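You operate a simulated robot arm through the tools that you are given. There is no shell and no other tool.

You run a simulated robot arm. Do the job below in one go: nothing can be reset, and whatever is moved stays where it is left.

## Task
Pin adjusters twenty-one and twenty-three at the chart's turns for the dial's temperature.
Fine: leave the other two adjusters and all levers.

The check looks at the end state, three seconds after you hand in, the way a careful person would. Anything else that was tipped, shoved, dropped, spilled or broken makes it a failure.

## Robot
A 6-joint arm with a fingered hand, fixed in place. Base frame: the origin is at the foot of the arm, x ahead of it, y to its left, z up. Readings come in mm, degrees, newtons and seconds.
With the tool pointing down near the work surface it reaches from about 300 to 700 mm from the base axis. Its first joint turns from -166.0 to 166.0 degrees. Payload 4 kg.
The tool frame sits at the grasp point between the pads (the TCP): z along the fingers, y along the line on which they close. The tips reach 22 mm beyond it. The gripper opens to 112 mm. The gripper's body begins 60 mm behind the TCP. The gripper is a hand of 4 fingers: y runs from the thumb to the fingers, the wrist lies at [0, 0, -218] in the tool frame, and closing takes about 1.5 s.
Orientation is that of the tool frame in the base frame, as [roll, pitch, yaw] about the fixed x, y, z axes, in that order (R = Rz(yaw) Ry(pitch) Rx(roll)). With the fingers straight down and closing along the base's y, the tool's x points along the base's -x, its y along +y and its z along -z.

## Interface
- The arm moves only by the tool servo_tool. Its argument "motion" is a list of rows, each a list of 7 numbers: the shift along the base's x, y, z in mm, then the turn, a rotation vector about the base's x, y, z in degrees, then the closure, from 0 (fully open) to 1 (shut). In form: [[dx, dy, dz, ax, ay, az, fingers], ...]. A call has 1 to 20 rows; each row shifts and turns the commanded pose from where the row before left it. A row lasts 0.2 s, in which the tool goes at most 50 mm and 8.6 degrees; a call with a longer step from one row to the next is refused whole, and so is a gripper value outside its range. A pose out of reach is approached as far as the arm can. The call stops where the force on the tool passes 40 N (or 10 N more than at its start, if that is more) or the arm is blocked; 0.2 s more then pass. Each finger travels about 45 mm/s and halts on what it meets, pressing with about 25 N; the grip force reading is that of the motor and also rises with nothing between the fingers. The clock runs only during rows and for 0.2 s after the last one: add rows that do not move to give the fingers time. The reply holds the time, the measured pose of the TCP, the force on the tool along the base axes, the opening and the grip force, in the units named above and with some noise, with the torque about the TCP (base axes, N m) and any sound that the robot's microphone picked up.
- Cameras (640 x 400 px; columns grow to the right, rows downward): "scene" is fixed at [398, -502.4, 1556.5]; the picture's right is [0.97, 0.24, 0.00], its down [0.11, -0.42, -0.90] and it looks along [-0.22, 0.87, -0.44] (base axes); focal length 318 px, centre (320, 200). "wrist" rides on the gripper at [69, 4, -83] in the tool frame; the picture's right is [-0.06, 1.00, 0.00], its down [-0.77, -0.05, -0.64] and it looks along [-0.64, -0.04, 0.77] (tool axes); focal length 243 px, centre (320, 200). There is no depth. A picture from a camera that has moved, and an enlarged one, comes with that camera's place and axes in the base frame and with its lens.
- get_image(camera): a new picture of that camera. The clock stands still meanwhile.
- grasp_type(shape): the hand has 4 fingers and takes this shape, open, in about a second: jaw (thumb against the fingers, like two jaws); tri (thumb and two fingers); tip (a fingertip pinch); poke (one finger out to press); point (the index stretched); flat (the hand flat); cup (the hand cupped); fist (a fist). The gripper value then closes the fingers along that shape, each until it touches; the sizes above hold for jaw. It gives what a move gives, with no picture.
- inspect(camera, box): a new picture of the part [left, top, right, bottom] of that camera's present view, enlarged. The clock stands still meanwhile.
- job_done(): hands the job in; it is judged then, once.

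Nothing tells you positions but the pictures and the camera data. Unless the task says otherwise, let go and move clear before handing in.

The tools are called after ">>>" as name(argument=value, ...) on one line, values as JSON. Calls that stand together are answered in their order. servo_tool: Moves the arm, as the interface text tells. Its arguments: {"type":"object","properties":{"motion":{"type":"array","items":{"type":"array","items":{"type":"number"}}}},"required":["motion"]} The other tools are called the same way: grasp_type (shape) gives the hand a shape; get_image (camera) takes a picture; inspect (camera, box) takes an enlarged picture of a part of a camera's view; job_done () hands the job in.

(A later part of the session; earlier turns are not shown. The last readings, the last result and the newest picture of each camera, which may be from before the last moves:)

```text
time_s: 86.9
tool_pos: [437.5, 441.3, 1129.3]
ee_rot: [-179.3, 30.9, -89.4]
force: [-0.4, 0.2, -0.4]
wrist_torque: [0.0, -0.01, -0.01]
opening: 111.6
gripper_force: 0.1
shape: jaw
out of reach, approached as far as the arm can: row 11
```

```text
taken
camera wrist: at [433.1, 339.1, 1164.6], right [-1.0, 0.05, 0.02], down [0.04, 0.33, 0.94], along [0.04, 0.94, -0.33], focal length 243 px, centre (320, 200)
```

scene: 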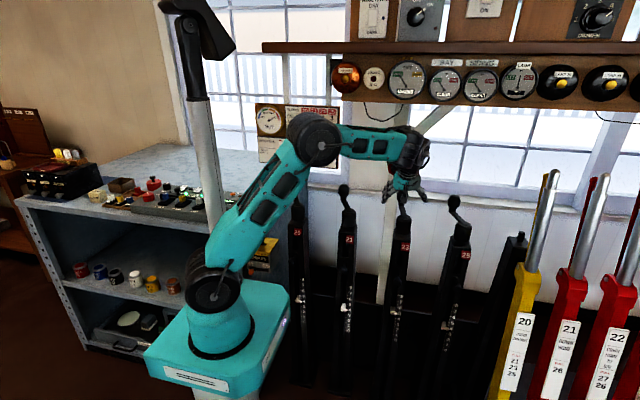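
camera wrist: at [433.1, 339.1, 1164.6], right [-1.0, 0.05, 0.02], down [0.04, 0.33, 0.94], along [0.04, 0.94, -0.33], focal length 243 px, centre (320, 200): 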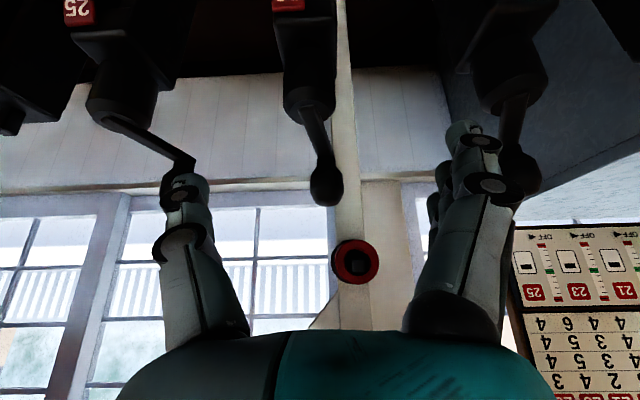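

The arm is back in a good posture; crank 23's handle is now at about (437, 618). I'll set the hand to 45° tilt and the new yaw, then go to the pre-grasp point with the fingers partly closed.

>>> servo_tool(motion=[[0, 0, 0, 0, 0, -7.8, 0], [0, 0, 0, 0, 0, -7.8, 0], [0, 0, 0, 6.8, -1.8, 0, 0.1], [0, 0, 0, 6.8, -1.8, 0, 0.2], [-3, 20, -2, 0, 0, 0, 0.25], [-3, 20, -2, 0, 0, 0, 0.3], [-4, 24, -3, 0, 0, 0, 0.3], [-4, 24, -3, 0, 0, 0, 0.3], [-4, 24, -3, 0, 0, 0, 0.3], [0, 0, 0, 0, 0, 0, 0.3]])

>>> get_image(camera="wrist")

>>> get_image(camera="scene")

```text
time_s: 89.1
tool_pos: [420.7, 551.1, 1115.4]
ee_rot: [-179.4, 44.9, -105.3]
force: [0.7, -0.2, -0.3]
wrist_torque: [0.01, -0.01, 0.02]
opening: 78.6
gripper_force: 0.0
shape: jaw
```

```text
taken
camera wrist: at [387.7, 450.1, 1125.1], right [-0.95, 0.31, 0.04], down [0.06, 0.07, 1.0], along [0.31, 0.95, -0.09], focal length 243 px, centre (320, 200)
```

wrist: 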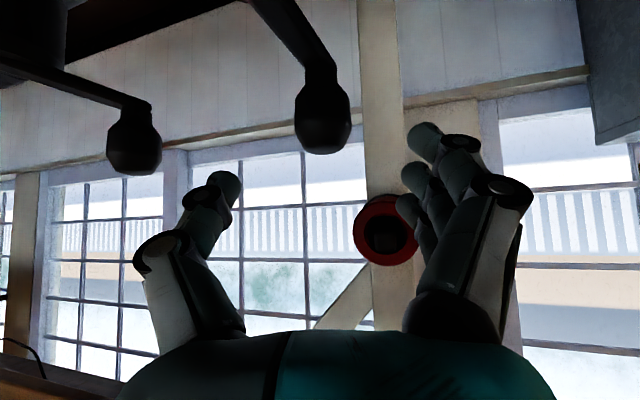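

```text
taken
```

scene: 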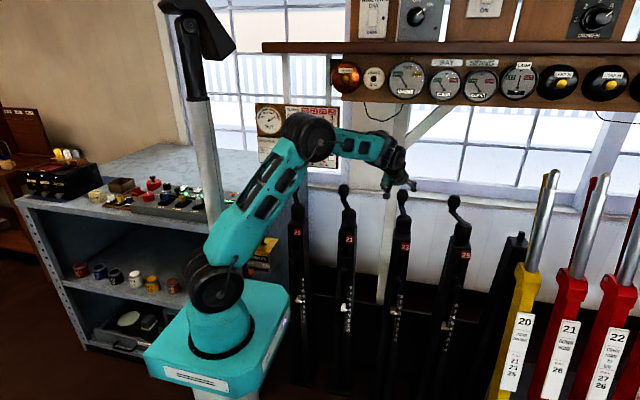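

>>> servo_tool(motion=[[4.2, 16.4, -16.4, 0, 0, 0, 0.3], [4.2, 16.4, -16.4, 0, 0, 0, 0.3], [4.2, 16.4, -16.4, 0, 0, 0, 0.3], [4.2, 16.4, -16.4, 0, 0, 0, 0.3], [0, 0, 0, 0, 0, 0, 0.3]])

>>> get_image(camera="wrist")

>>> inspect(camera="scene", box=[350, 130, 450, 230])

```text
time_s: 90.3
tool_pos: [437.6, 618.5, 1048.7]
ee_rot: [-179.4, 44.9, -105.2]
force: [0.4, -0.1, 0.5]
wrist_torque: [0.03, -0.02, -0.03]
opening: 79.1
gripper_force: 0.0
shape: jaw
```

```text
taken
camera wrist: at [404.7, 516.2, 1058.6], right [-0.95, 0.31, 0.04], down [0.06, 0.07, 1.0], along [0.31, 0.95, -0.09], focal length 243 px, centre (320, 200)
```

wrist: 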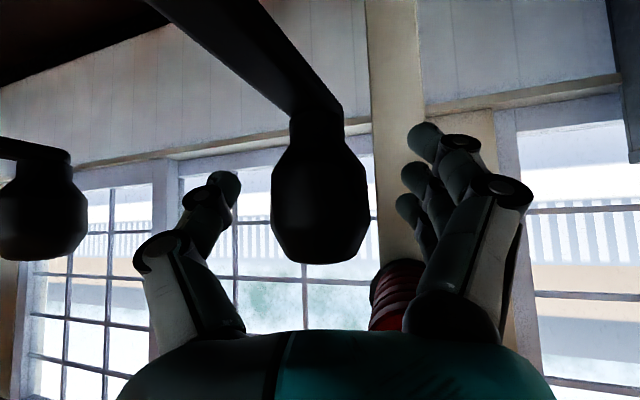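

```text
4.00 times, centred on (400, 180) of scene
camera zoom: at [398.0, -502.4, 1556.5], right [0.97, 0.24, 0.0], down [0.11, -0.42, -0.9], along [-0.22, 0.87, -0.44], focal length 1272 px, centre (0, 280)
```

zoom: 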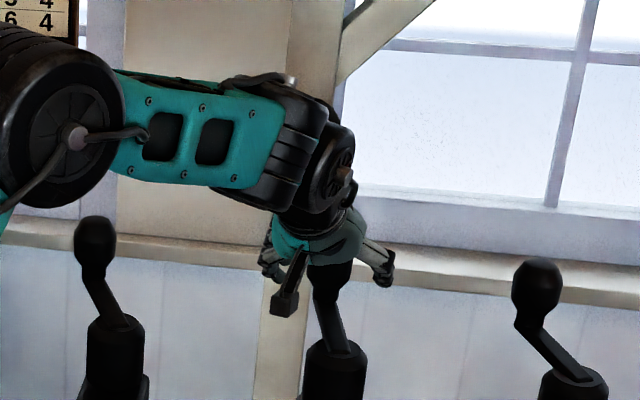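

>>> servo_tool(motion=[[0, 0, 2, 0, 0, 0, 0.5], [0, 0, 0, 0, 0, 0, 0.7], [0, 0, 0, 0, 0, 0, 0.9], [0, 0, 0, 0, 0, 0, 1], [0, 0, 0, 0, 0, 0, 1], [0, 0, 0, 0, 0, 0, 1]])

>>> get_image(camera="wrist")

```text
time_s: 91.7
tool_pos: [436.9, 619.9, 1052.3]
ee_rot: [-179.3, 45.0, -105.1]
force: [-0.1, 8.0, -2.7]
wrist_torque: [-0.01, -0.15, 0.0]
opening: 20.0
gripper_force: 25.1
shape: jaw
```

```text
taken
camera wrist: at [403.8, 516.8, 1060.8], right [-0.95, 0.31, 0.04], down [0.06, 0.07, 1.0], along [0.31, 0.95, -0.09], focal length 243 px, centre (320, 200)
```

wrist: 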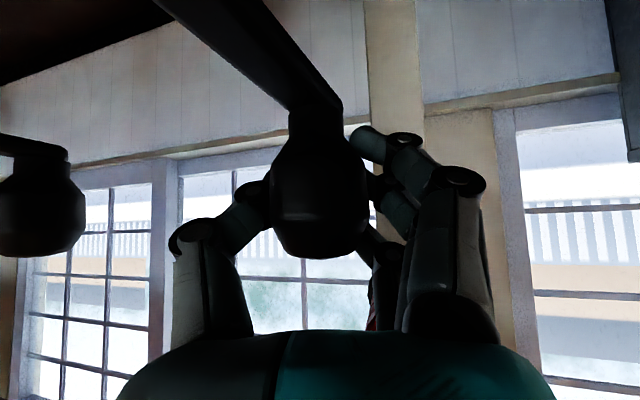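

>>> servo_tool(motion=[[4, 2, -0.5, 0, 0, 0, 1], [6.5, 0.5, 0, 0, 0, 0, 1], [6.5, 0.1, 0, 0, 0, 0, 1], [0, 0, 0, 0, 0, 0, 1]])

>>> inspect(camera="scene", box=[350, 130, 450, 230])

```text
time_s: 92.7
tool_pos: [453.9, 621.0, 1051.0]
ee_rot: [-179.5, 44.8, -105.2]
force: [-1.7, 4.8, -3.1]
wrist_torque: [-0.03, -0.18, 0.03]
opening: 19.7
gripper_force: 24.9
shape: jaw
```

```text
4.00 times, centred on (400, 180) of scene
camera zoom: at [398.0, -502.4, 1556.5], right [0.97, 0.24, 0.0], down [0.11, -0.42, -0.9], along [-0.22, 0.87, -0.44], focal length 1272 px, centre (0, 280)
```

zoom: 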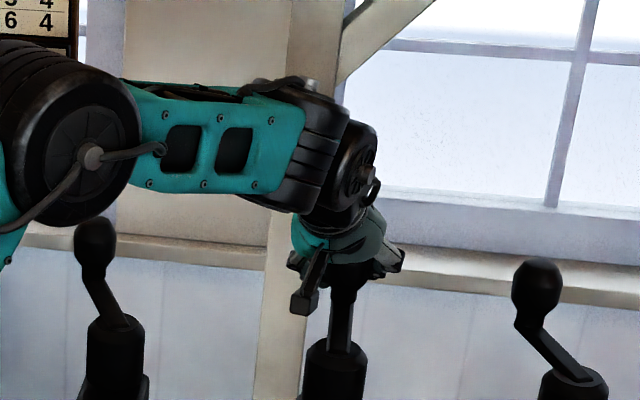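

Working well now, with small forces and the forearm in a comfortable posture. Continuing.

>>> servo_tool(motion=[[13, -1.6, 0, 0, 0, 0, 1], [12.4, -3.8, 0, 0, 0, 0, 1], [11.6, -5.9, 0, 0, 0, 0, 1], [0, 0, 0, 0, 0, 0, 1]])

>>> inspect(camera="scene", box=[350, 130, 450, 230])

>>> get_image(camera="wrist")

```text
time_s: 93.7
tool_pos: [491.2, 609.5, 1051.0]
ee_rot: [-179.4, 45.0, -105.2]
force: [4.9, 5.6, -4.4]
wrist_torque: [-0.01, -0.19, 0.02]
opening: 19.7
gripper_force: 25.0
shape: jaw
```

```text
4.00 times, centred on (400, 180) of scene
camera zoom: at [398.0, -502.4, 1556.5], right [0.97, 0.24, 0.0], down [0.11, -0.42, -0.9], along [-0.22, 0.87, -0.44], focal length 1272 px, centre (0, 280)
```

zoom: 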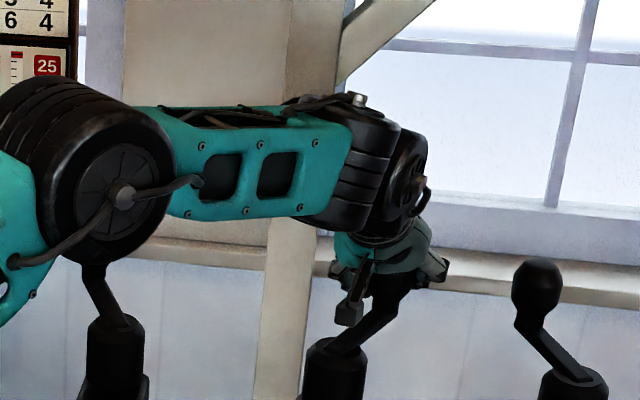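

```text
taken
camera wrist: at [458.4, 507.3, 1060.8], right [-0.95, 0.31, 0.04], down [0.06, 0.07, 1.0], along [0.31, 0.95, -0.09], focal length 243 px, centre (320, 200)
```

wrist: 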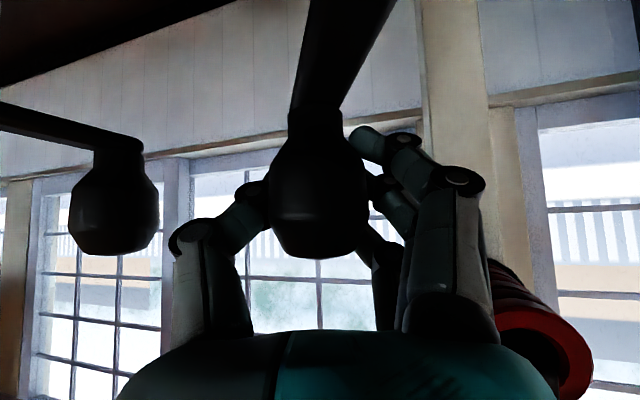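

>>> servo_tool(motion=[[10.8, -7.3, 0, 0, 0, 0, 1], [8.9, -9.6, 0, 0, 0, 0, 1], [0, 0, 0, 0, 0, 0, 1]])

>>> inspect(camera="scene", box=[350, 130, 450, 230])

```text
time_s: 94.5
tool_pos: [510.2, 593.4, 1052.3]
ee_rot: [-179.3, 44.9, -105.2]
force: [5.1, 4.9, -6.8]
wrist_torque: [-0.06, -0.19, 0.02]
opening: 19.4
gripper_force: 25.3
shape: jaw
```

```text
4.00 times, centred on (400, 180) of scene
camera zoom: at [398.0, -502.4, 1556.5], right [0.97, 0.24, 0.0], down [0.11, -0.42, -0.9], along [-0.22, 0.87, -0.44], focal length 1272 px, centre (0, 280)
```

zoom: 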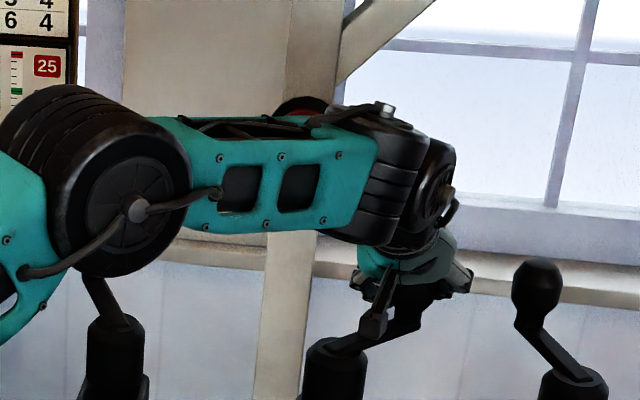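

>>> servo_tool(motion=[[7.4, -10.7, -0.7, 0, 0, 0, 1], [5.1, -12, 0, 0, 0, 0, 1], [2.9, -12.7, 0, 0, 0, 0, 1], [0, 0, 0, 0, 0, 0, 1]])

>>> get_image(camera="wrist")

>>> inspect(camera="scene", box=[350, 130, 450, 230])

```text
time_s: 95.5
tool_pos: [526.3, 557.2, 1051.5]
ee_rot: [-179.2, 45.0, -105.1]
force: [4.7, 1.6, -0.8]
wrist_torque: [-0.05, -0.2, 0.03]
opening: 19.1
gripper_force: 24.7
shape: jaw
```

```text
taken
camera wrist: at [492.7, 454.3, 1060.4], right [-0.95, 0.31, 0.04], down [0.06, 0.07, 1.0], along [0.31, 0.95, -0.09], focal length 243 px, centre (320, 200)
```

wrist: 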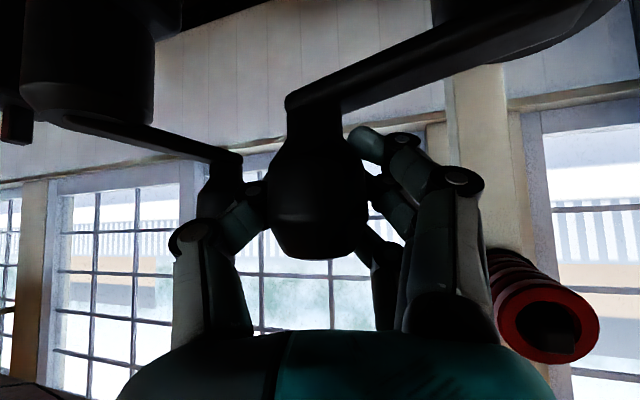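

```text
4.00 times, centred on (400, 180) of scene
camera zoom: at [398.0, -502.4, 1556.5], right [0.97, 0.24, 0.0], down [0.11, -0.42, -0.9], along [-0.22, 0.87, -0.44], focal length 1272 px, centre (0, 280)
```

zoom: 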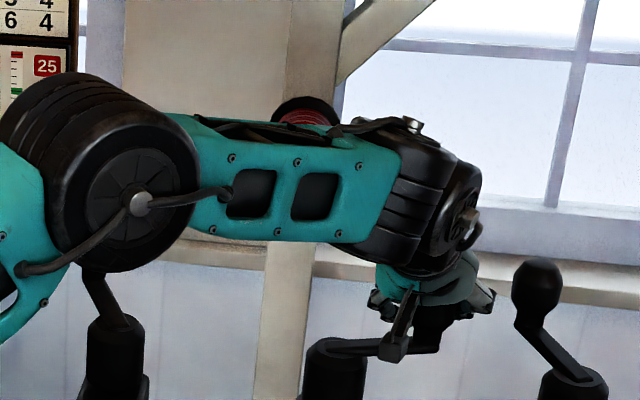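

Good. Continuing round the right side.

>>> servo_tool(motion=[[0.8, -13, 0, 0, 0, 0, 1], [-1.6, -13, 0, 0, 0, 0, 1], [-3.8, -12.4, 0, 0, 0, 0, 1], [0, 0, 0, 0, 0, 0, 1]])

>>> inspect(camera="scene", box=[350, 130, 450, 230])

```text
time_s: 96.5
tool_pos: [520.9, 517.9, 1050.2]
ee_rot: [-179.4, 44.9, -105.1]
force: [-0.8, 1.5, -4.5]
wrist_torque: [0.0, -0.18, 0.0]
opening: 19.3
gripper_force: 25.4
shape: jaw
```

```text
4.00 times, centred on (400, 180) of scene
camera zoom: at [398.0, -502.4, 1556.5], right [0.97, 0.24, 0.0], down [0.11, -0.42, -0.9], along [-0.22, 0.87, -0.44], focal length 1272 px, centre (0, 280)
```

zoom: 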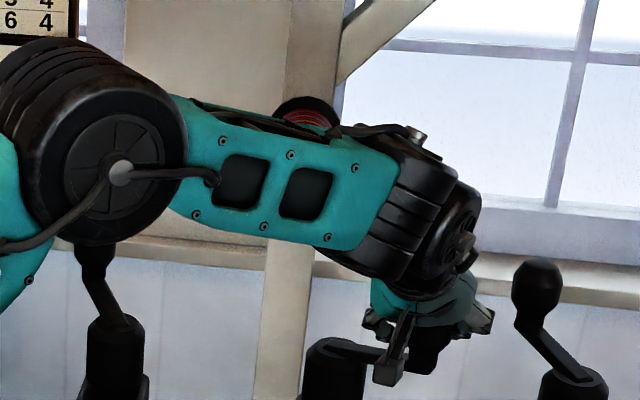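

>>> servo_tool(motion=[[-5.9, -11.6, 0, 0, 0, 0, 1], [-7.9, -10.4, 0, 0, 0, 0, 1], [-9.6, -8.9, 0, 0, 0, 0, 1], [-10.9, -7.1, 0, 0, 0, 0, 1], [0, 0, 0, 0, 0, 0, 1]])

>>> get_image(camera="wrist")

```text
time_s: 97.7
tool_pos: [486.8, 480.7, 1051.6]
ee_rot: [-179.4, 44.9, -105.2]
force: [-3.8, 6.4, -8.4]
wrist_torque: [-0.03, -0.18, -0.04]
opening: 19.1
gripper_force: 24.9
shape: jaw
```

```text
taken
camera wrist: at [453.8, 377.7, 1060.9], right [-0.95, 0.31, 0.04], down [0.06, 0.07, 1.0], along [0.31, 0.95, -0.09], focal length 243 px, centre (320, 200)
```

wrist: 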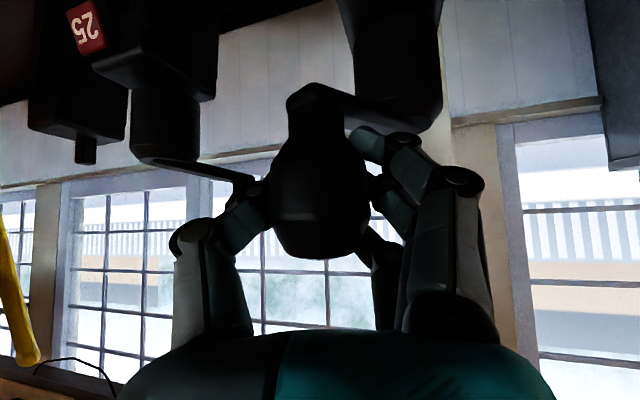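

>>> servo_tool(motion=[[-12.3, -4.2, -1, 0, 0, 0, 1], [-12.7, -2.6, 0, 0, 0, 0, 1], [-13, -0.4, 0, 0, 0, 0, 1], [0, 0, 0, 0, 0, 0, 1]])

```text
time_s: 98.7
tool_pos: [449.0, 472.7, 1051.2]
ee_rot: [-179.3, 44.9, -105.2]
force: [1.3, -3.1, -0.3]
wrist_torque: [-0.09, -0.15, 0.03]
opening: 19.2
gripper_force: 24.9
shape: jaw
```

>>> servo_tool(motion=[[-13, 1.2, 0, 0, 0, 0, 1], [-12.4, 3.8, 0, 0, 0, 0, 1], [-11.6, 5.9, 0, 0, 0, 0, 1], [-10.4, 7.9, 0, 0, 0, 0, 1], [0, 0, 0, 0, 0, 0, 1]])

>>> get_image(camera="wrist")

>>> get_image(camera="scene")

```text
time_s: 99.9
tool_pos: [401.6, 492.4, 1051.9]
ee_rot: [-179.4, 45.0, -105.3]
force: [0.9, 1.4, -3.4]
wrist_torque: [-0.09, -0.14, 0.02]
opening: 19.2
gripper_force: 24.8
shape: jaw
```

```text
taken
camera wrist: at [368.4, 390.1, 1060.2], right [-0.95, 0.31, 0.04], down [0.06, 0.07, 1.0], along [0.31, 0.95, -0.09], focal length 243 px, centre (320, 200)
```

wrist: 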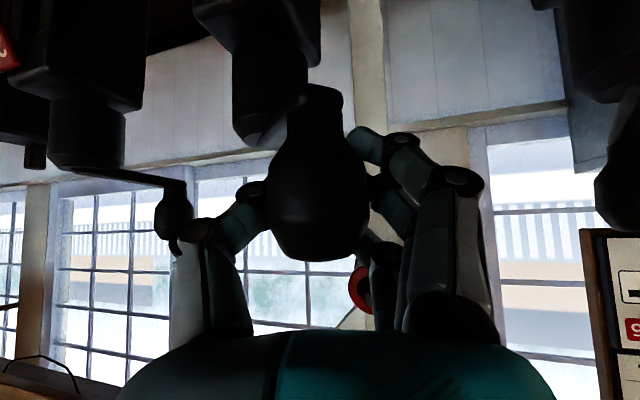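

```text
taken
```

scene: 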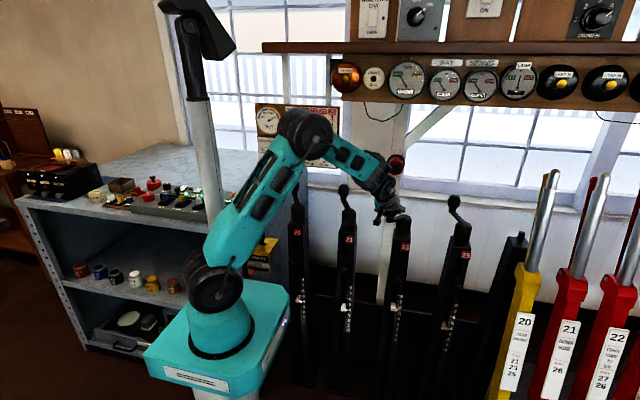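

>>> servo_tool(motion=[[-8.9, 9.6, 0, 0, 0, 0, 1], [-7.1, 10.9, 0, 0, 0, 0, 1], [-5.1, 12, 0, 0, 0, 0, 1], [-2.9, 12.7, 0, 0, 0, 0, 1], [0, 0, 0, 0, 0, 0, 1]])

>>> get_image(camera="wrist")

```text
time_s: 101.1
tool_pos: [377.0, 536.5, 1050.9]
ee_rot: [-179.4, 45.0, -105.2]
force: [4.3, -0.4, -5.6]
wrist_torque: [-0.06, -0.18, 0.01]
opening: 18.8
gripper_force: 25.2
shape: jaw
```

```text
taken
camera wrist: at [344.3, 435.1, 1060.3], right [-0.95, 0.31, 0.04], down [0.06, 0.07, 1.0], along [0.31, 0.95, -0.09], focal length 243 px, centre (320, 200)
```

wrist: 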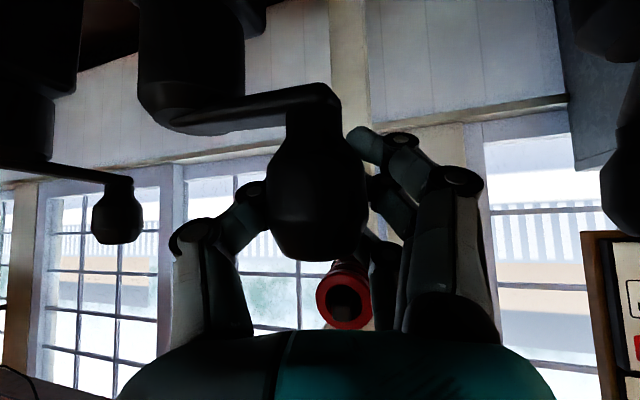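

>>> servo_tool(motion=[[0, 13, 0, 0, 0, 0, 1], [1.7, 13, 0, 0, 0, 0, 1], [3.9, 12.4, 0, 0, 0, 0, 1], [5.9, 11.6, 0, 0, 0, 0, 1], [0, 0, 0, 0, 0, 0, 1]])

>>> get_image(camera="wrist")

>>> get_image(camera="scene")

>>> inspect(camera="scene", box=[370, 170, 420, 230])

>>> inspect(camera="scene", box=[270, 240, 480, 340])

```text
time_s: 102.3
tool_pos: [388.5, 586.7, 1050.0]
ee_rot: [-179.4, 44.9, -105.0]
force: [-5.2, 3.1, -3.8]
wrist_torque: [-0.06, -0.15, -0.03]
opening: 18.5
gripper_force: 24.9
shape: jaw
```

```text
taken
camera wrist: at [356.0, 484.8, 1060.0], right [-0.95, 0.31, 0.04], down [0.06, 0.07, 1.0], along [0.31, 0.95, -0.09], focal length 243 px, centre (320, 200)
```

wrist: 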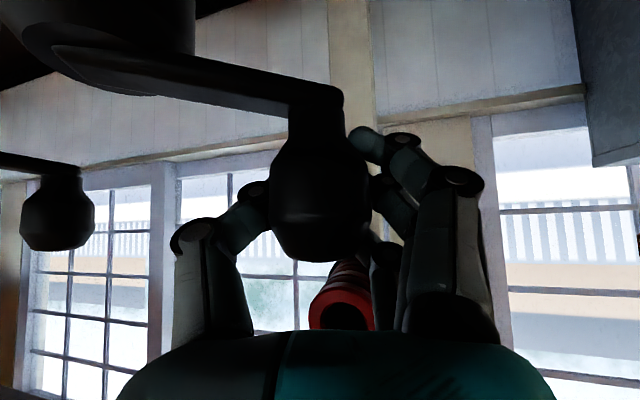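

```text
taken
```

scene: 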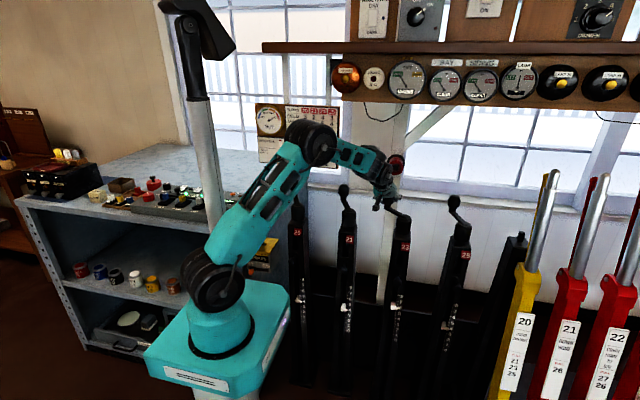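

```text
6.67 times, centred on (395, 200) of scene
camera zoom: at [398.0, -502.4, 1556.5], right [0.97, 0.24, 0.0], down [0.11, -0.42, -0.9], along [-0.22, 0.87, -0.44], focal length 2121 px, centre (-180, 200)
```

zoom: 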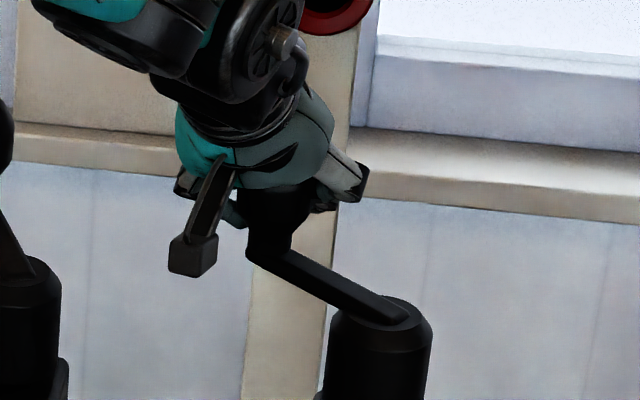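

```text
3.05 times, centred on (375, 290) of scene
camera zoom: at [398.0, -502.4, 1556.5], right [0.97, 0.24, 0.0], down [0.11, -0.42, -0.9], along [-0.22, 0.87, -0.44], focal length 970 px, centre (152, -74)
```

zoom: 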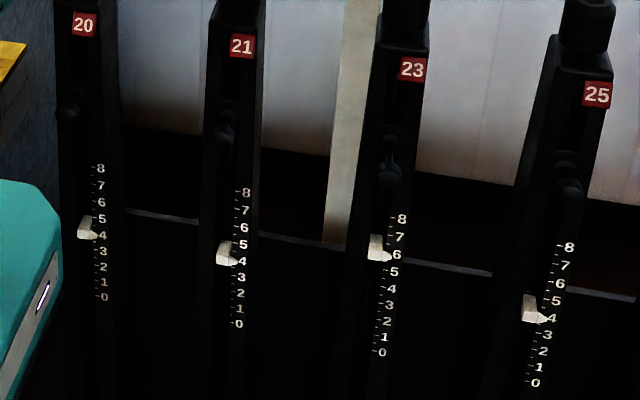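

Pointer 23 is at about 5.9, with some 30° to go. Continuing carefully, with the reference picture for comparison.

>>> servo_tool(motion=[[7.5, 10.6, 0, 0, 0, 0, 1], [9.6, 8.9, 0, 0, 0, 0, 1], [0, 0, 0, 0, 0, 0, 1]])

>>> inspect(camera="scene", box=[370, 170, 420, 230])

>>> get_image(camera="wrist")

```text
time_s: 103.1
tool_pos: [407.0, 607.0, 1049.2]
ee_rot: [-179.3, 45.2, -105.1]
force: [-5.5, 7.3, 2.6]
wrist_torque: [-0.08, -0.14, -0.03]
opening: 18.6
gripper_force: 24.7
shape: jaw
```

```text
6.67 times, centred on (395, 200) of scene
camera zoom: at [398.0, -502.4, 1556.5], right [0.97, 0.24, 0.0], down [0.11, -0.42, -0.9], along [-0.22, 0.87, -0.44], focal length 2121 px, centre (-180, 200)
```

zoom: 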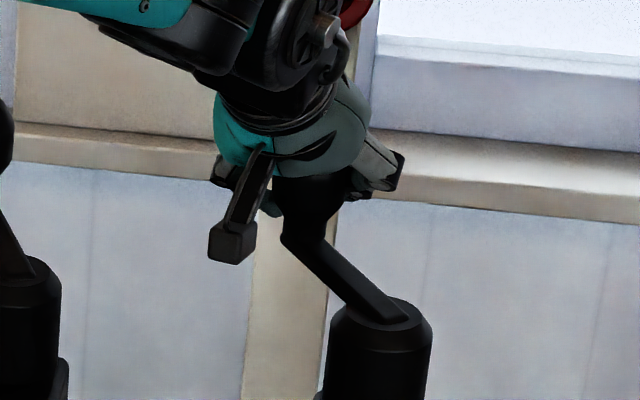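

```text
taken
camera wrist: at [374.2, 504.8, 1059.5], right [-0.95, 0.31, 0.04], down [0.06, 0.07, 1.0], along [0.31, 0.95, -0.09], focal length 243 px, centre (320, 200)
```

wrist: 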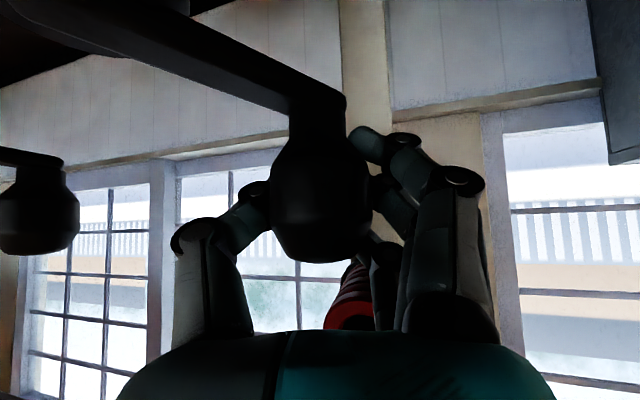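

>>> servo_tool(motion=[[7.9, 6.1, 0, 0, 0, 0, 1], [0, 0, 0, 0, 0, 0, 1]])

>>> inspect(camera="scene", box=[370, 170, 420, 230])

```text
time_s: 103.7
tool_pos: [415.3, 612.6, 1050.4]
ee_rot: [-179.4, 45.0, -105.1]
force: [-3.1, 10.0, 4.2]
wrist_torque: [-0.05, -0.15, -0.06]
opening: 18.4
gripper_force: 25.1
shape: jaw
```

```text
6.67 times, centred on (395, 200) of scene
camera zoom: at [398.0, -502.4, 1556.5], right [0.97, 0.24, 0.0], down [0.11, -0.42, -0.9], along [-0.22, 0.87, -0.44], focal length 2121 px, centre (-180, 200)
```

zoom: 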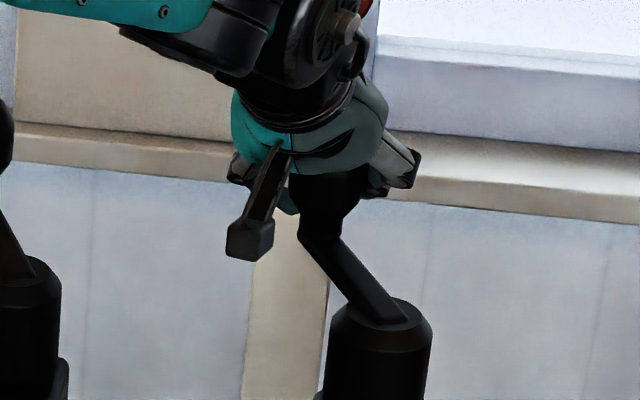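

>>> servo_tool(motion=[[2.7, 1.9, 0, 0, 0, 0, 1], [0, 0, 0, 0, 0, 0, 1]])

>>> inspect(camera="scene", box=[370, 170, 420, 230])

>>> inspect(camera="scene", box=[375, 280, 415, 330])

```text
time_s: 104.3
tool_pos: [419.1, 614.5, 1050.7]
ee_rot: [-179.2, 45.0, -105.2]
force: [-0.8, 4.1, 8.5]
wrist_torque: [0.01, -0.17, -0.01]
opening: 18.3
gripper_force: 25.1
shape: jaw
```

```text
6.67 times, centred on (395, 200) of scene
camera zoom: at [398.0, -502.4, 1556.5], right [0.97, 0.24, 0.0], down [0.11, -0.42, -0.9], along [-0.22, 0.87, -0.44], focal length 2121 px, centre (-180, 200)
```

zoom: 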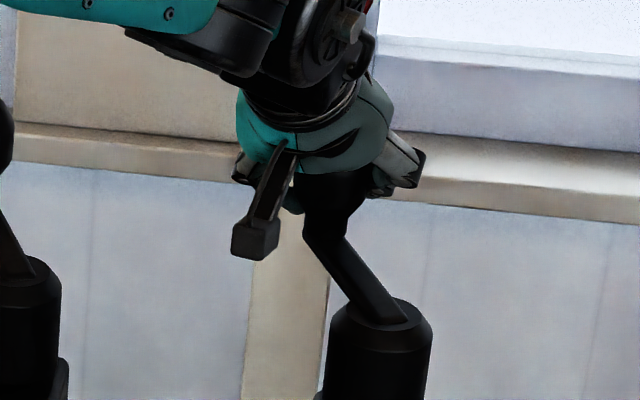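

```text
8.00 times, centred on (395, 305) of scene
camera zoom: at [398.0, -502.4, 1556.5], right [0.97, 0.24, 0.0], down [0.11, -0.42, -0.9], along [-0.22, 0.87, -0.44], focal length 2545 px, centre (-280, -640)
```

zoom: 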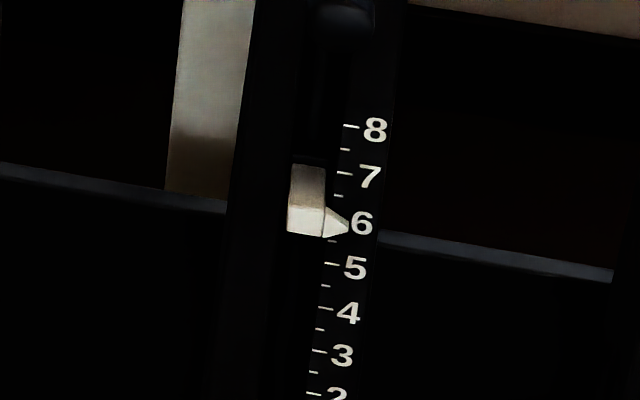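

The handle matches its reference position to about a pixel and pointer 23 reads 6. I'll open partly, back out along the finger axis, and compare.

>>> servo_tool(motion=[[0.4, 0.2, 0, 0, 0, 0, 1], [0, 0, 0, 0, 0, 0, 0.8], [0, 0, 0, 0, 0, 0, 0.5], [0, 0, 0, 0, 0, 0, 0.3], [0, 0, 0, 0, 0, 0, 0.3], [0, 0, 0, 0, 0, 0, 0.3], [0, 0, 0, 0, 0, 0, 0.3], [-4.2, -15.5, 16.2, 0, 0, 0, 0.3], [-4.2, -15.5, 16.2, 0, 0, 0, 0.3], [-4.2, -15.5, 16.2, 0, 0, 0, 0.3], [-4.2, -15.5, 16.2, 0, 0, 0, 0.3], [-4.2, -15.5, 16.2, 0, 0, 0, 0.3], [0, 0, 0, 0, 0, 0, 0.3]])

>>> inspect(camera="scene", box=[370, 170, 420, 230])

>>> get_image(camera="scene")

```text
time_s: 107.1
tool_pos: [396.1, 536.2, 1131.2]
ee_rot: [-179.4, 44.9, -105.1]
force: [0.5, 0.4, 0.6]
wrist_torque: [-0.01, -0.01, 0.0]
opening: 78.1
gripper_force: 0.1
shape: jaw
```

```text
6.67 times, centred on (395, 200) of scene
camera zoom: at [398.0, -502.4, 1556.5], right [0.97, 0.24, 0.0], down [0.11, -0.42, -0.9], along [-0.22, 0.87, -0.44], focal length 2121 px, centre (-180, 200)
```

zoom: 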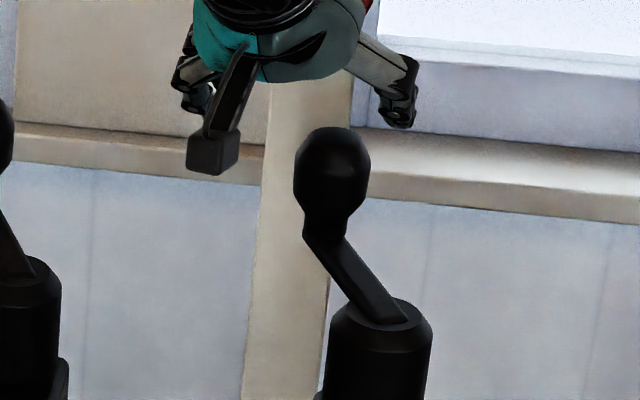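

```text
taken
```

scene: 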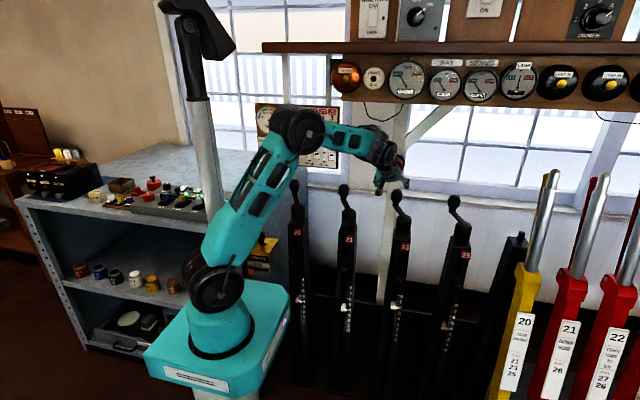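

Within about a millimetre of the reference. Now back to the pin of 23: I'll return the hand to the pin-grasp orientation and go down in front of post 23.

>>> servo_tool(motion=[[6, -36, 0, -7.24, 1.94, 0, 0.2], [6, -36, 0, -7.24, 1.94, 0, 0.1], [6, -36, 0, 0, 0, 7.6, 0], [6, -36, 0, 0, 0, 7.6, 0], [4.7, -6, -37.3, 0, 0, 0, 0], [4.7, -6, -37.3, 0, 0, 0, 0], [4.7, -6, -37.3, 0, 0, 0, 0], [4.7, -6, -37.3, 0, 0, 0, 0], [4.7, -6, -37.3, 0, 0, 0, 0], [4.7, -6, -37.3, 0, 0, 0, 0], [0, 0, 0, 0, 0, 0, 0]])

>>> get_image(camera="wrist")

>>> get_image(camera="scene")

```text
time_s: 109.5
tool_pos: [450.6, 358.0, 907.9]
ee_rot: [-179.3, 29.9, -89.9]
force: [-0.4, -0.3, 0.1]
wrist_torque: [0.02, -0.04, 0.03]
opening: 111.8
gripper_force: 0.1
shape: jaw
```

```text
taken
camera wrist: at [445.0, 256.0, 944.9], right [-1.0, 0.06, 0.02], down [0.04, 0.34, 0.94], along [0.05, 0.94, -0.34], focal length 243 px, centre (320, 200)
```

wrist: 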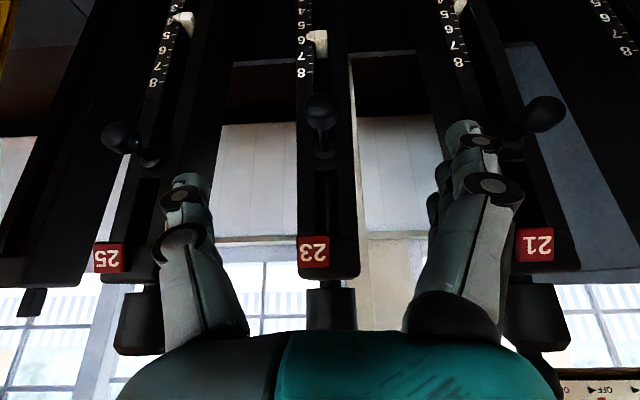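

```text
taken
```

scene: 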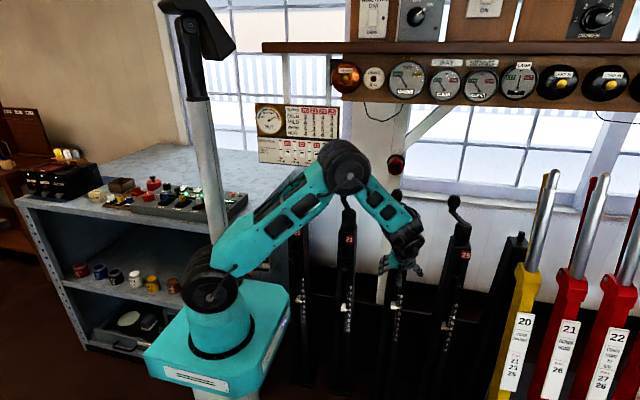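

>>> servo_tool(motion=[[-0.3, 15.4, -26.2, 0, 0, 0, 0], [-0.3, 15.4, -26.2, 0, 0, 0, 0], [-0.3, 15.4, -26.2, 0, 0, 0, 0], [-0.3, 15.4, -26.2, 0, 0, 0, 0], [0, 0, 0, 0, 0, 0, 0]])

>>> get_image(camera="wrist")

```text
time_s: 110.7
tool_pos: [447.4, 418.7, 802.8]
ee_rot: [-179.2, 30.0, -89.9]
force: [0.7, -0.4, -0.3]
wrist_torque: [0.01, 0.0, 0.0]
opening: 112.0
gripper_force: 0.1
shape: jaw
```

```text
taken
camera wrist: at [442.2, 317.8, 838.9], right [-1.0, 0.06, 0.02], down [0.04, 0.34, 0.94], along [0.05, 0.94, -0.34], focal length 243 px, centre (320, 200)
```

wrist: 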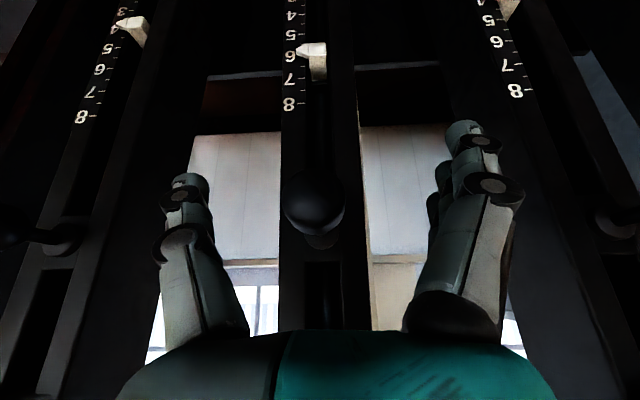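

>>> servo_tool(motion=[[2, 0, 0, 0, 0, 0, 0.3], [0, 0, 0, 0, 0, 0, 0.5], [0, 0, 0, 0, 0, 0, 0.7], [0, 0, 0, 0, 0, 0, 0.9], [0, 0, 0, 0, 0, 0, 1], [0, 0, 0, 0, 0, 0, 1], [0, 0, 0, 0, 0, 0, 1], [0, 0, 0, 0, 0, 0, 1]])

>>> inspect(camera="wrist", box=[240, 130, 400, 280])

```text
time_s: 112.5
tool_pos: [450.4, 418.7, 801.3]
ee_rot: [-179.2, 29.9, -90.0]
force: [5.0, 4.0, -7.9]
wrist_torque: [-0.01, -0.07, 0.11]
opening: 13.9
gripper_force: 23.8
shape: jaw
```

```text
2.67 times, centred on (320, 205) of wrist
camera zoom: at [445.0, 317.6, 838.8], right [-1.0, 0.06, 0.02], down [0.04, 0.34, 0.94], along [0.05, 0.94, -0.34], focal length 647 px, centre (320, 187)
```

zoom: 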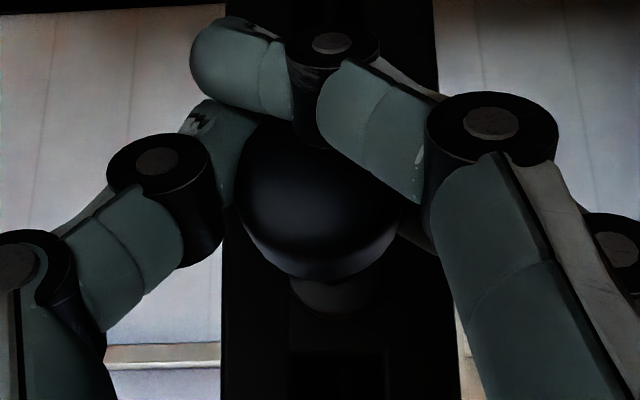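

Gripped. Pushing pin 23 in (+y) in small steps.

>>> servo_tool(motion=[[0, 3, 0, 0, 0, 0, 1], [0, 3, 0, 0, 0, 0, 1], [0, 3, 0, 0, 0, 0, 1], [0, 3, 0, 0, 0, 0, 1], [0, 0, 0, 0, 0, 0, 1]])

```text
time_s: 113.7
tool_pos: [449.4, 432.0, 802.8]
ee_rot: [-179.4, 29.9, -90.0]
force: [8.6, -1.1, -11.2]
wrist_torque: [-0.12, -0.09, 0.03]
opening: 13.6
gripper_force: 25.0
shape: jaw
```

>>> servo_tool(motion=[[0, 3, 0, 0, 0, 0, 1], [0, 3, 0, 0, 0, 0, 1], [0, 2, 0, 0, 0, 0, 1], [0, 0, 0, 0, 0, 0, 1]])

```text
time_s: 114.7
tool_pos: [449.7, 439.6, 802.7]
ee_rot: [-179.4, 29.9, -89.9]
force: [8.8, 0.6, -16.5]
wrist_torque: [-0.13, -0.16, 0.04]
opening: 13.0
gripper_force: 25.5
shape: jaw
```

>>> servo_tool(motion=[[0, 2, -1.5, 0, 0, 0, 1], [0, 1, 0, 0, 0, 0, 1], [0, 0, 0, 0, 0, 0, 1]])

```text
time_s: 115.5
tool_pos: [449.6, 441.9, 801.8]
ee_rot: [-179.2, 29.9, -90.0]
force: [7.1, -6.7, -6.6]
wrist_torque: [-0.11, -0.05, 0.01]
opening: 13.3
gripper_force: 24.9
shape: jaw
```

>>> servo_tool(motion=[[0, 2, 0, 0, 0, 0, 1], [0, 0, 0, 0, 0, 0, 1]])

>>> inspect(camera="wrist", box=[240, 130, 400, 280])

```text
time_s: 116.1
tool_pos: [449.3, 443.9, 801.5]
ee_rot: [-179.4, 29.8, -90.0]
force: [8.6, -13.7, -5.3]
wrist_torque: [-0.13, -0.03, -0.11]
opening: 13.9
gripper_force: 25.1
shape: jaw
```

```text
2.67 times, centred on (320, 205) of wrist
camera zoom: at [445.0, 342.2, 837.9], right [-1.0, 0.06, 0.02], down [0.04, 0.34, 0.94], along [0.05, 0.94, -0.35], focal length 647 px, centre (320, 187)
```

zoom: 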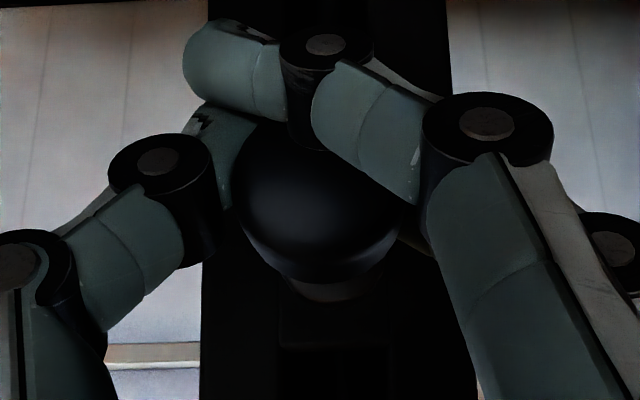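

The push force rises at the same depth as before, so it seems seated. I'll release, back out and compare the knob's depth with the earlier pinned view.

>>> servo_tool(motion=[[0, -1, 0, 0, 0, 0, 0.7], [0, 0, 0, 0, 0, 0, 0.4], [0, 0, 0, 0, 0, 0, 0.1], [0, 0, 0, 0, 0, 0, 0], [0, 0, 0, 0, 0, 0, 0], [0, 0, 0, 0, 0, 0, 0], [0, 0, 0, 0, 0, 0, 0], [0, -15, 26.5, 0, 0, 0, 0], [0, -15, 26.5, 0, 0, 0, 0], [0, -15, 26.5, 0, 0, 0, 0], [0, -15, 26.5, 0, 0, 0, 0], [0, 0, 0, 0, 0, 0, 0]])

>>> get_image(camera="wrist")

>>> inspect(camera="wrist", box=[270, 70, 380, 160])

>>> inspect(camera="scene", box=[320, 240, 420, 330])

```text
time_s: 118.7
tool_pos: [448.4, 381.6, 908.1]
ee_rot: [-179.5, 29.9, -89.9]
force: [-0.6, -0.5, -1.1]
wrist_torque: [0.0, -0.02, -0.01]
opening: 111.8
gripper_force: 0.0
shape: jaw
```

```text
taken
camera wrist: at [443.5, 280.7, 943.8], right [-1.0, 0.06, 0.02], down [0.04, 0.34, 0.94], along [0.05, 0.94, -0.34], focal length 243 px, centre (320, 200)
```

wrist: 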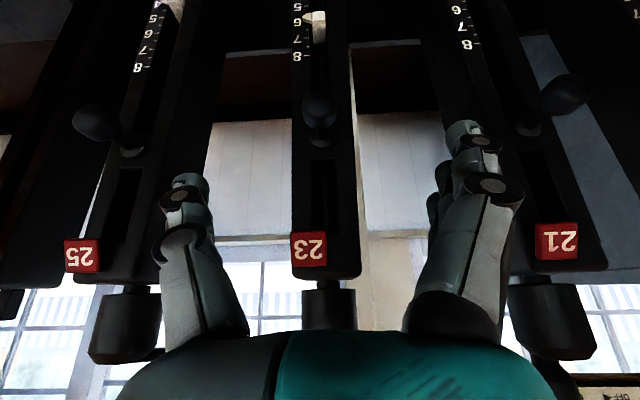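

```text
4.44 times, centred on (325, 115) of wrist
camera zoom: at [443.5, 280.7, 943.8], right [-1.0, 0.06, 0.02], down [0.04, 0.34, 0.94], along [0.05, 0.94, -0.34], focal length 1078 px, centre (298, 578)
```

zoom: 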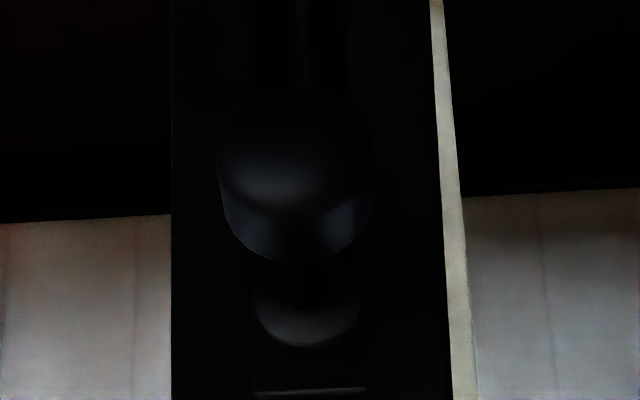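

```text
4.44 times, centred on (370, 285) of scene
camera zoom: at [398.0, -502.4, 1556.5], right [0.97, 0.24, 0.0], down [0.11, -0.42, -0.9], along [-0.22, 0.87, -0.44], focal length 1414 px, centre (98, -178)
```

zoom: 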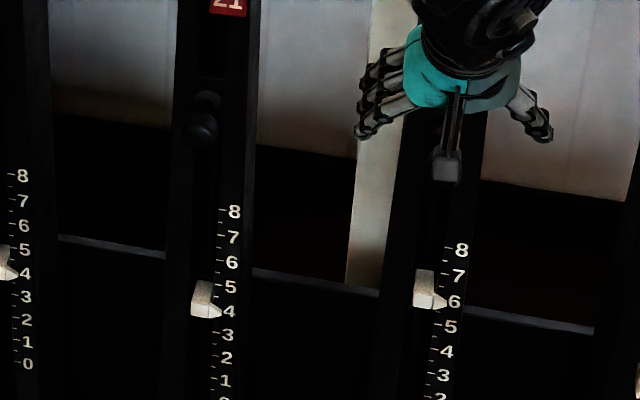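

Ball-to-collar spacing matches the earlier pinned view, so pin 23 is home, with 21 at 4 and 23 at 6. I'll move the arm well clear and take final pictures of everything.

>>> servo_tool(motion=[[-2, -30, 20, 0, 0, 0, 0], [-4, -35, 30, 0, 0, 0, 0], [-4, -35, 35, 0, 0, 0, 0], [-4, -30, 38, -7.5, 0, 0, 0], [-4, -30, 38, -7.5, 0, 0, 0], [-4, -25, 38, -7.5, 0, 0, 0], [-4, -25, 38, -7.5, 0, 0, 0], [-4, -25, 30, 0, 0, 0, 0], [-4, -40, 0, 0, 0, 0, 0], [-10, -40, 0, 0, 0, 0, 0], [-15, -40, 0, 0, 0, 0, 0], [-15, -40, 0, 0, 0, 0, 0], [-15, -40, 0, 0, 0, 0, 0], [-15, -40, 0, 0, 0, 0, 0], [-15, -40, 0, 0, 0, 0, 0], [-15, -40, 0, 0, 0, 0, 0], [0, 0, 0, 0, 0, 0, 0]])

>>> get_image(camera="scene")

>>> inspect(camera="scene", box=[250, 95, 350, 175])

>>> inspect(camera="scene", box=[270, 170, 490, 310])

>>> inspect(camera="scene", box=[270, 240, 480, 340])

>>> inspect(camera="scene", box=[320, 240, 420, 330])

```text
time_s: 122.3
tool_pos: [329.7, -62.2, 1272.9]
ee_rot: [-179.6, 1.1, -90.0]
force: [-0.2, 0.3, -0.3]
wrist_torque: [-0.01, 0.01, 0.0]
opening: 111.8
gripper_force: 0.1
shape: jaw
out of reach, approached as far as the arm can: row 11, 12, 13, 14, 15, 16
```

```text
taken
```

scene: 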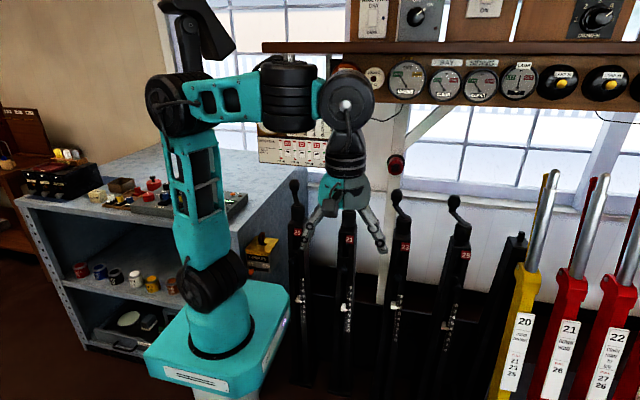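

```text
5.00 times, centred on (300, 135) of scene
camera zoom: at [398.0, -502.4, 1556.5], right [0.97, 0.24, 0.0], down [0.11, -0.42, -0.9], along [-0.22, 0.87, -0.44], focal length 1591 px, centre (420, 525)
```

zoom: 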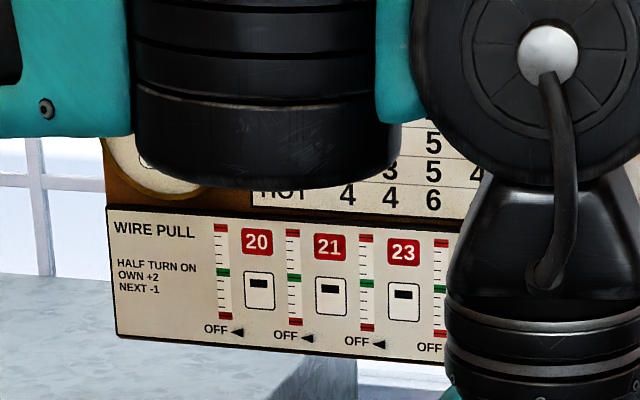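

```text
2.86 times, centred on (380, 240) of scene
camera zoom: at [398.0, -502.4, 1556.5], right [0.97, 0.24, 0.0], down [0.11, -0.42, -0.9], along [-0.22, 0.87, -0.44], focal length 909 px, centre (149, 86)
```

zoom: 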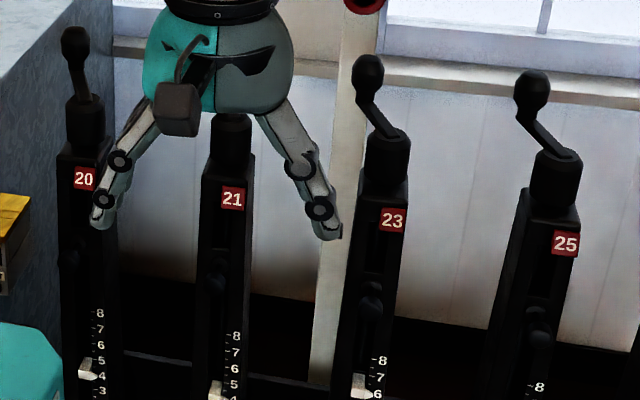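

```text
3.05 times, centred on (375, 290) of scene
camera zoom: at [398.0, -502.4, 1556.5], right [0.97, 0.24, 0.0], down [0.11, -0.42, -0.9], along [-0.22, 0.87, -0.44], focal length 970 px, centre (152, -74)
```

zoom: 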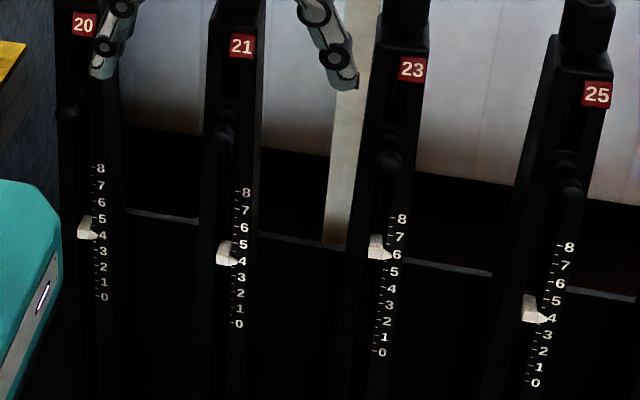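

```text
4.44 times, centred on (370, 285) of scene
camera zoom: at [398.0, -502.4, 1556.5], right [0.97, 0.24, 0.0], down [0.11, -0.42, -0.9], along [-0.22, 0.87, -0.44], focal length 1414 px, centre (98, -178)
```

zoom: 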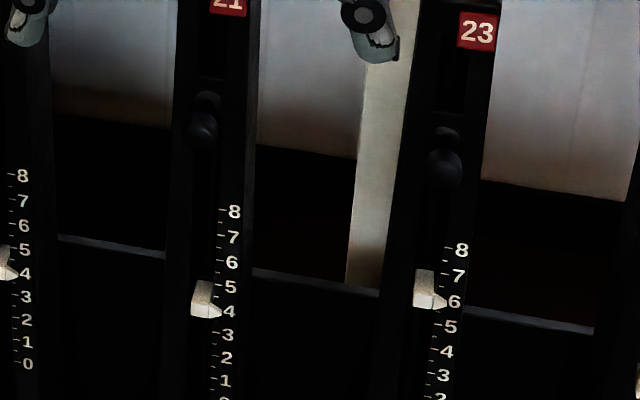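

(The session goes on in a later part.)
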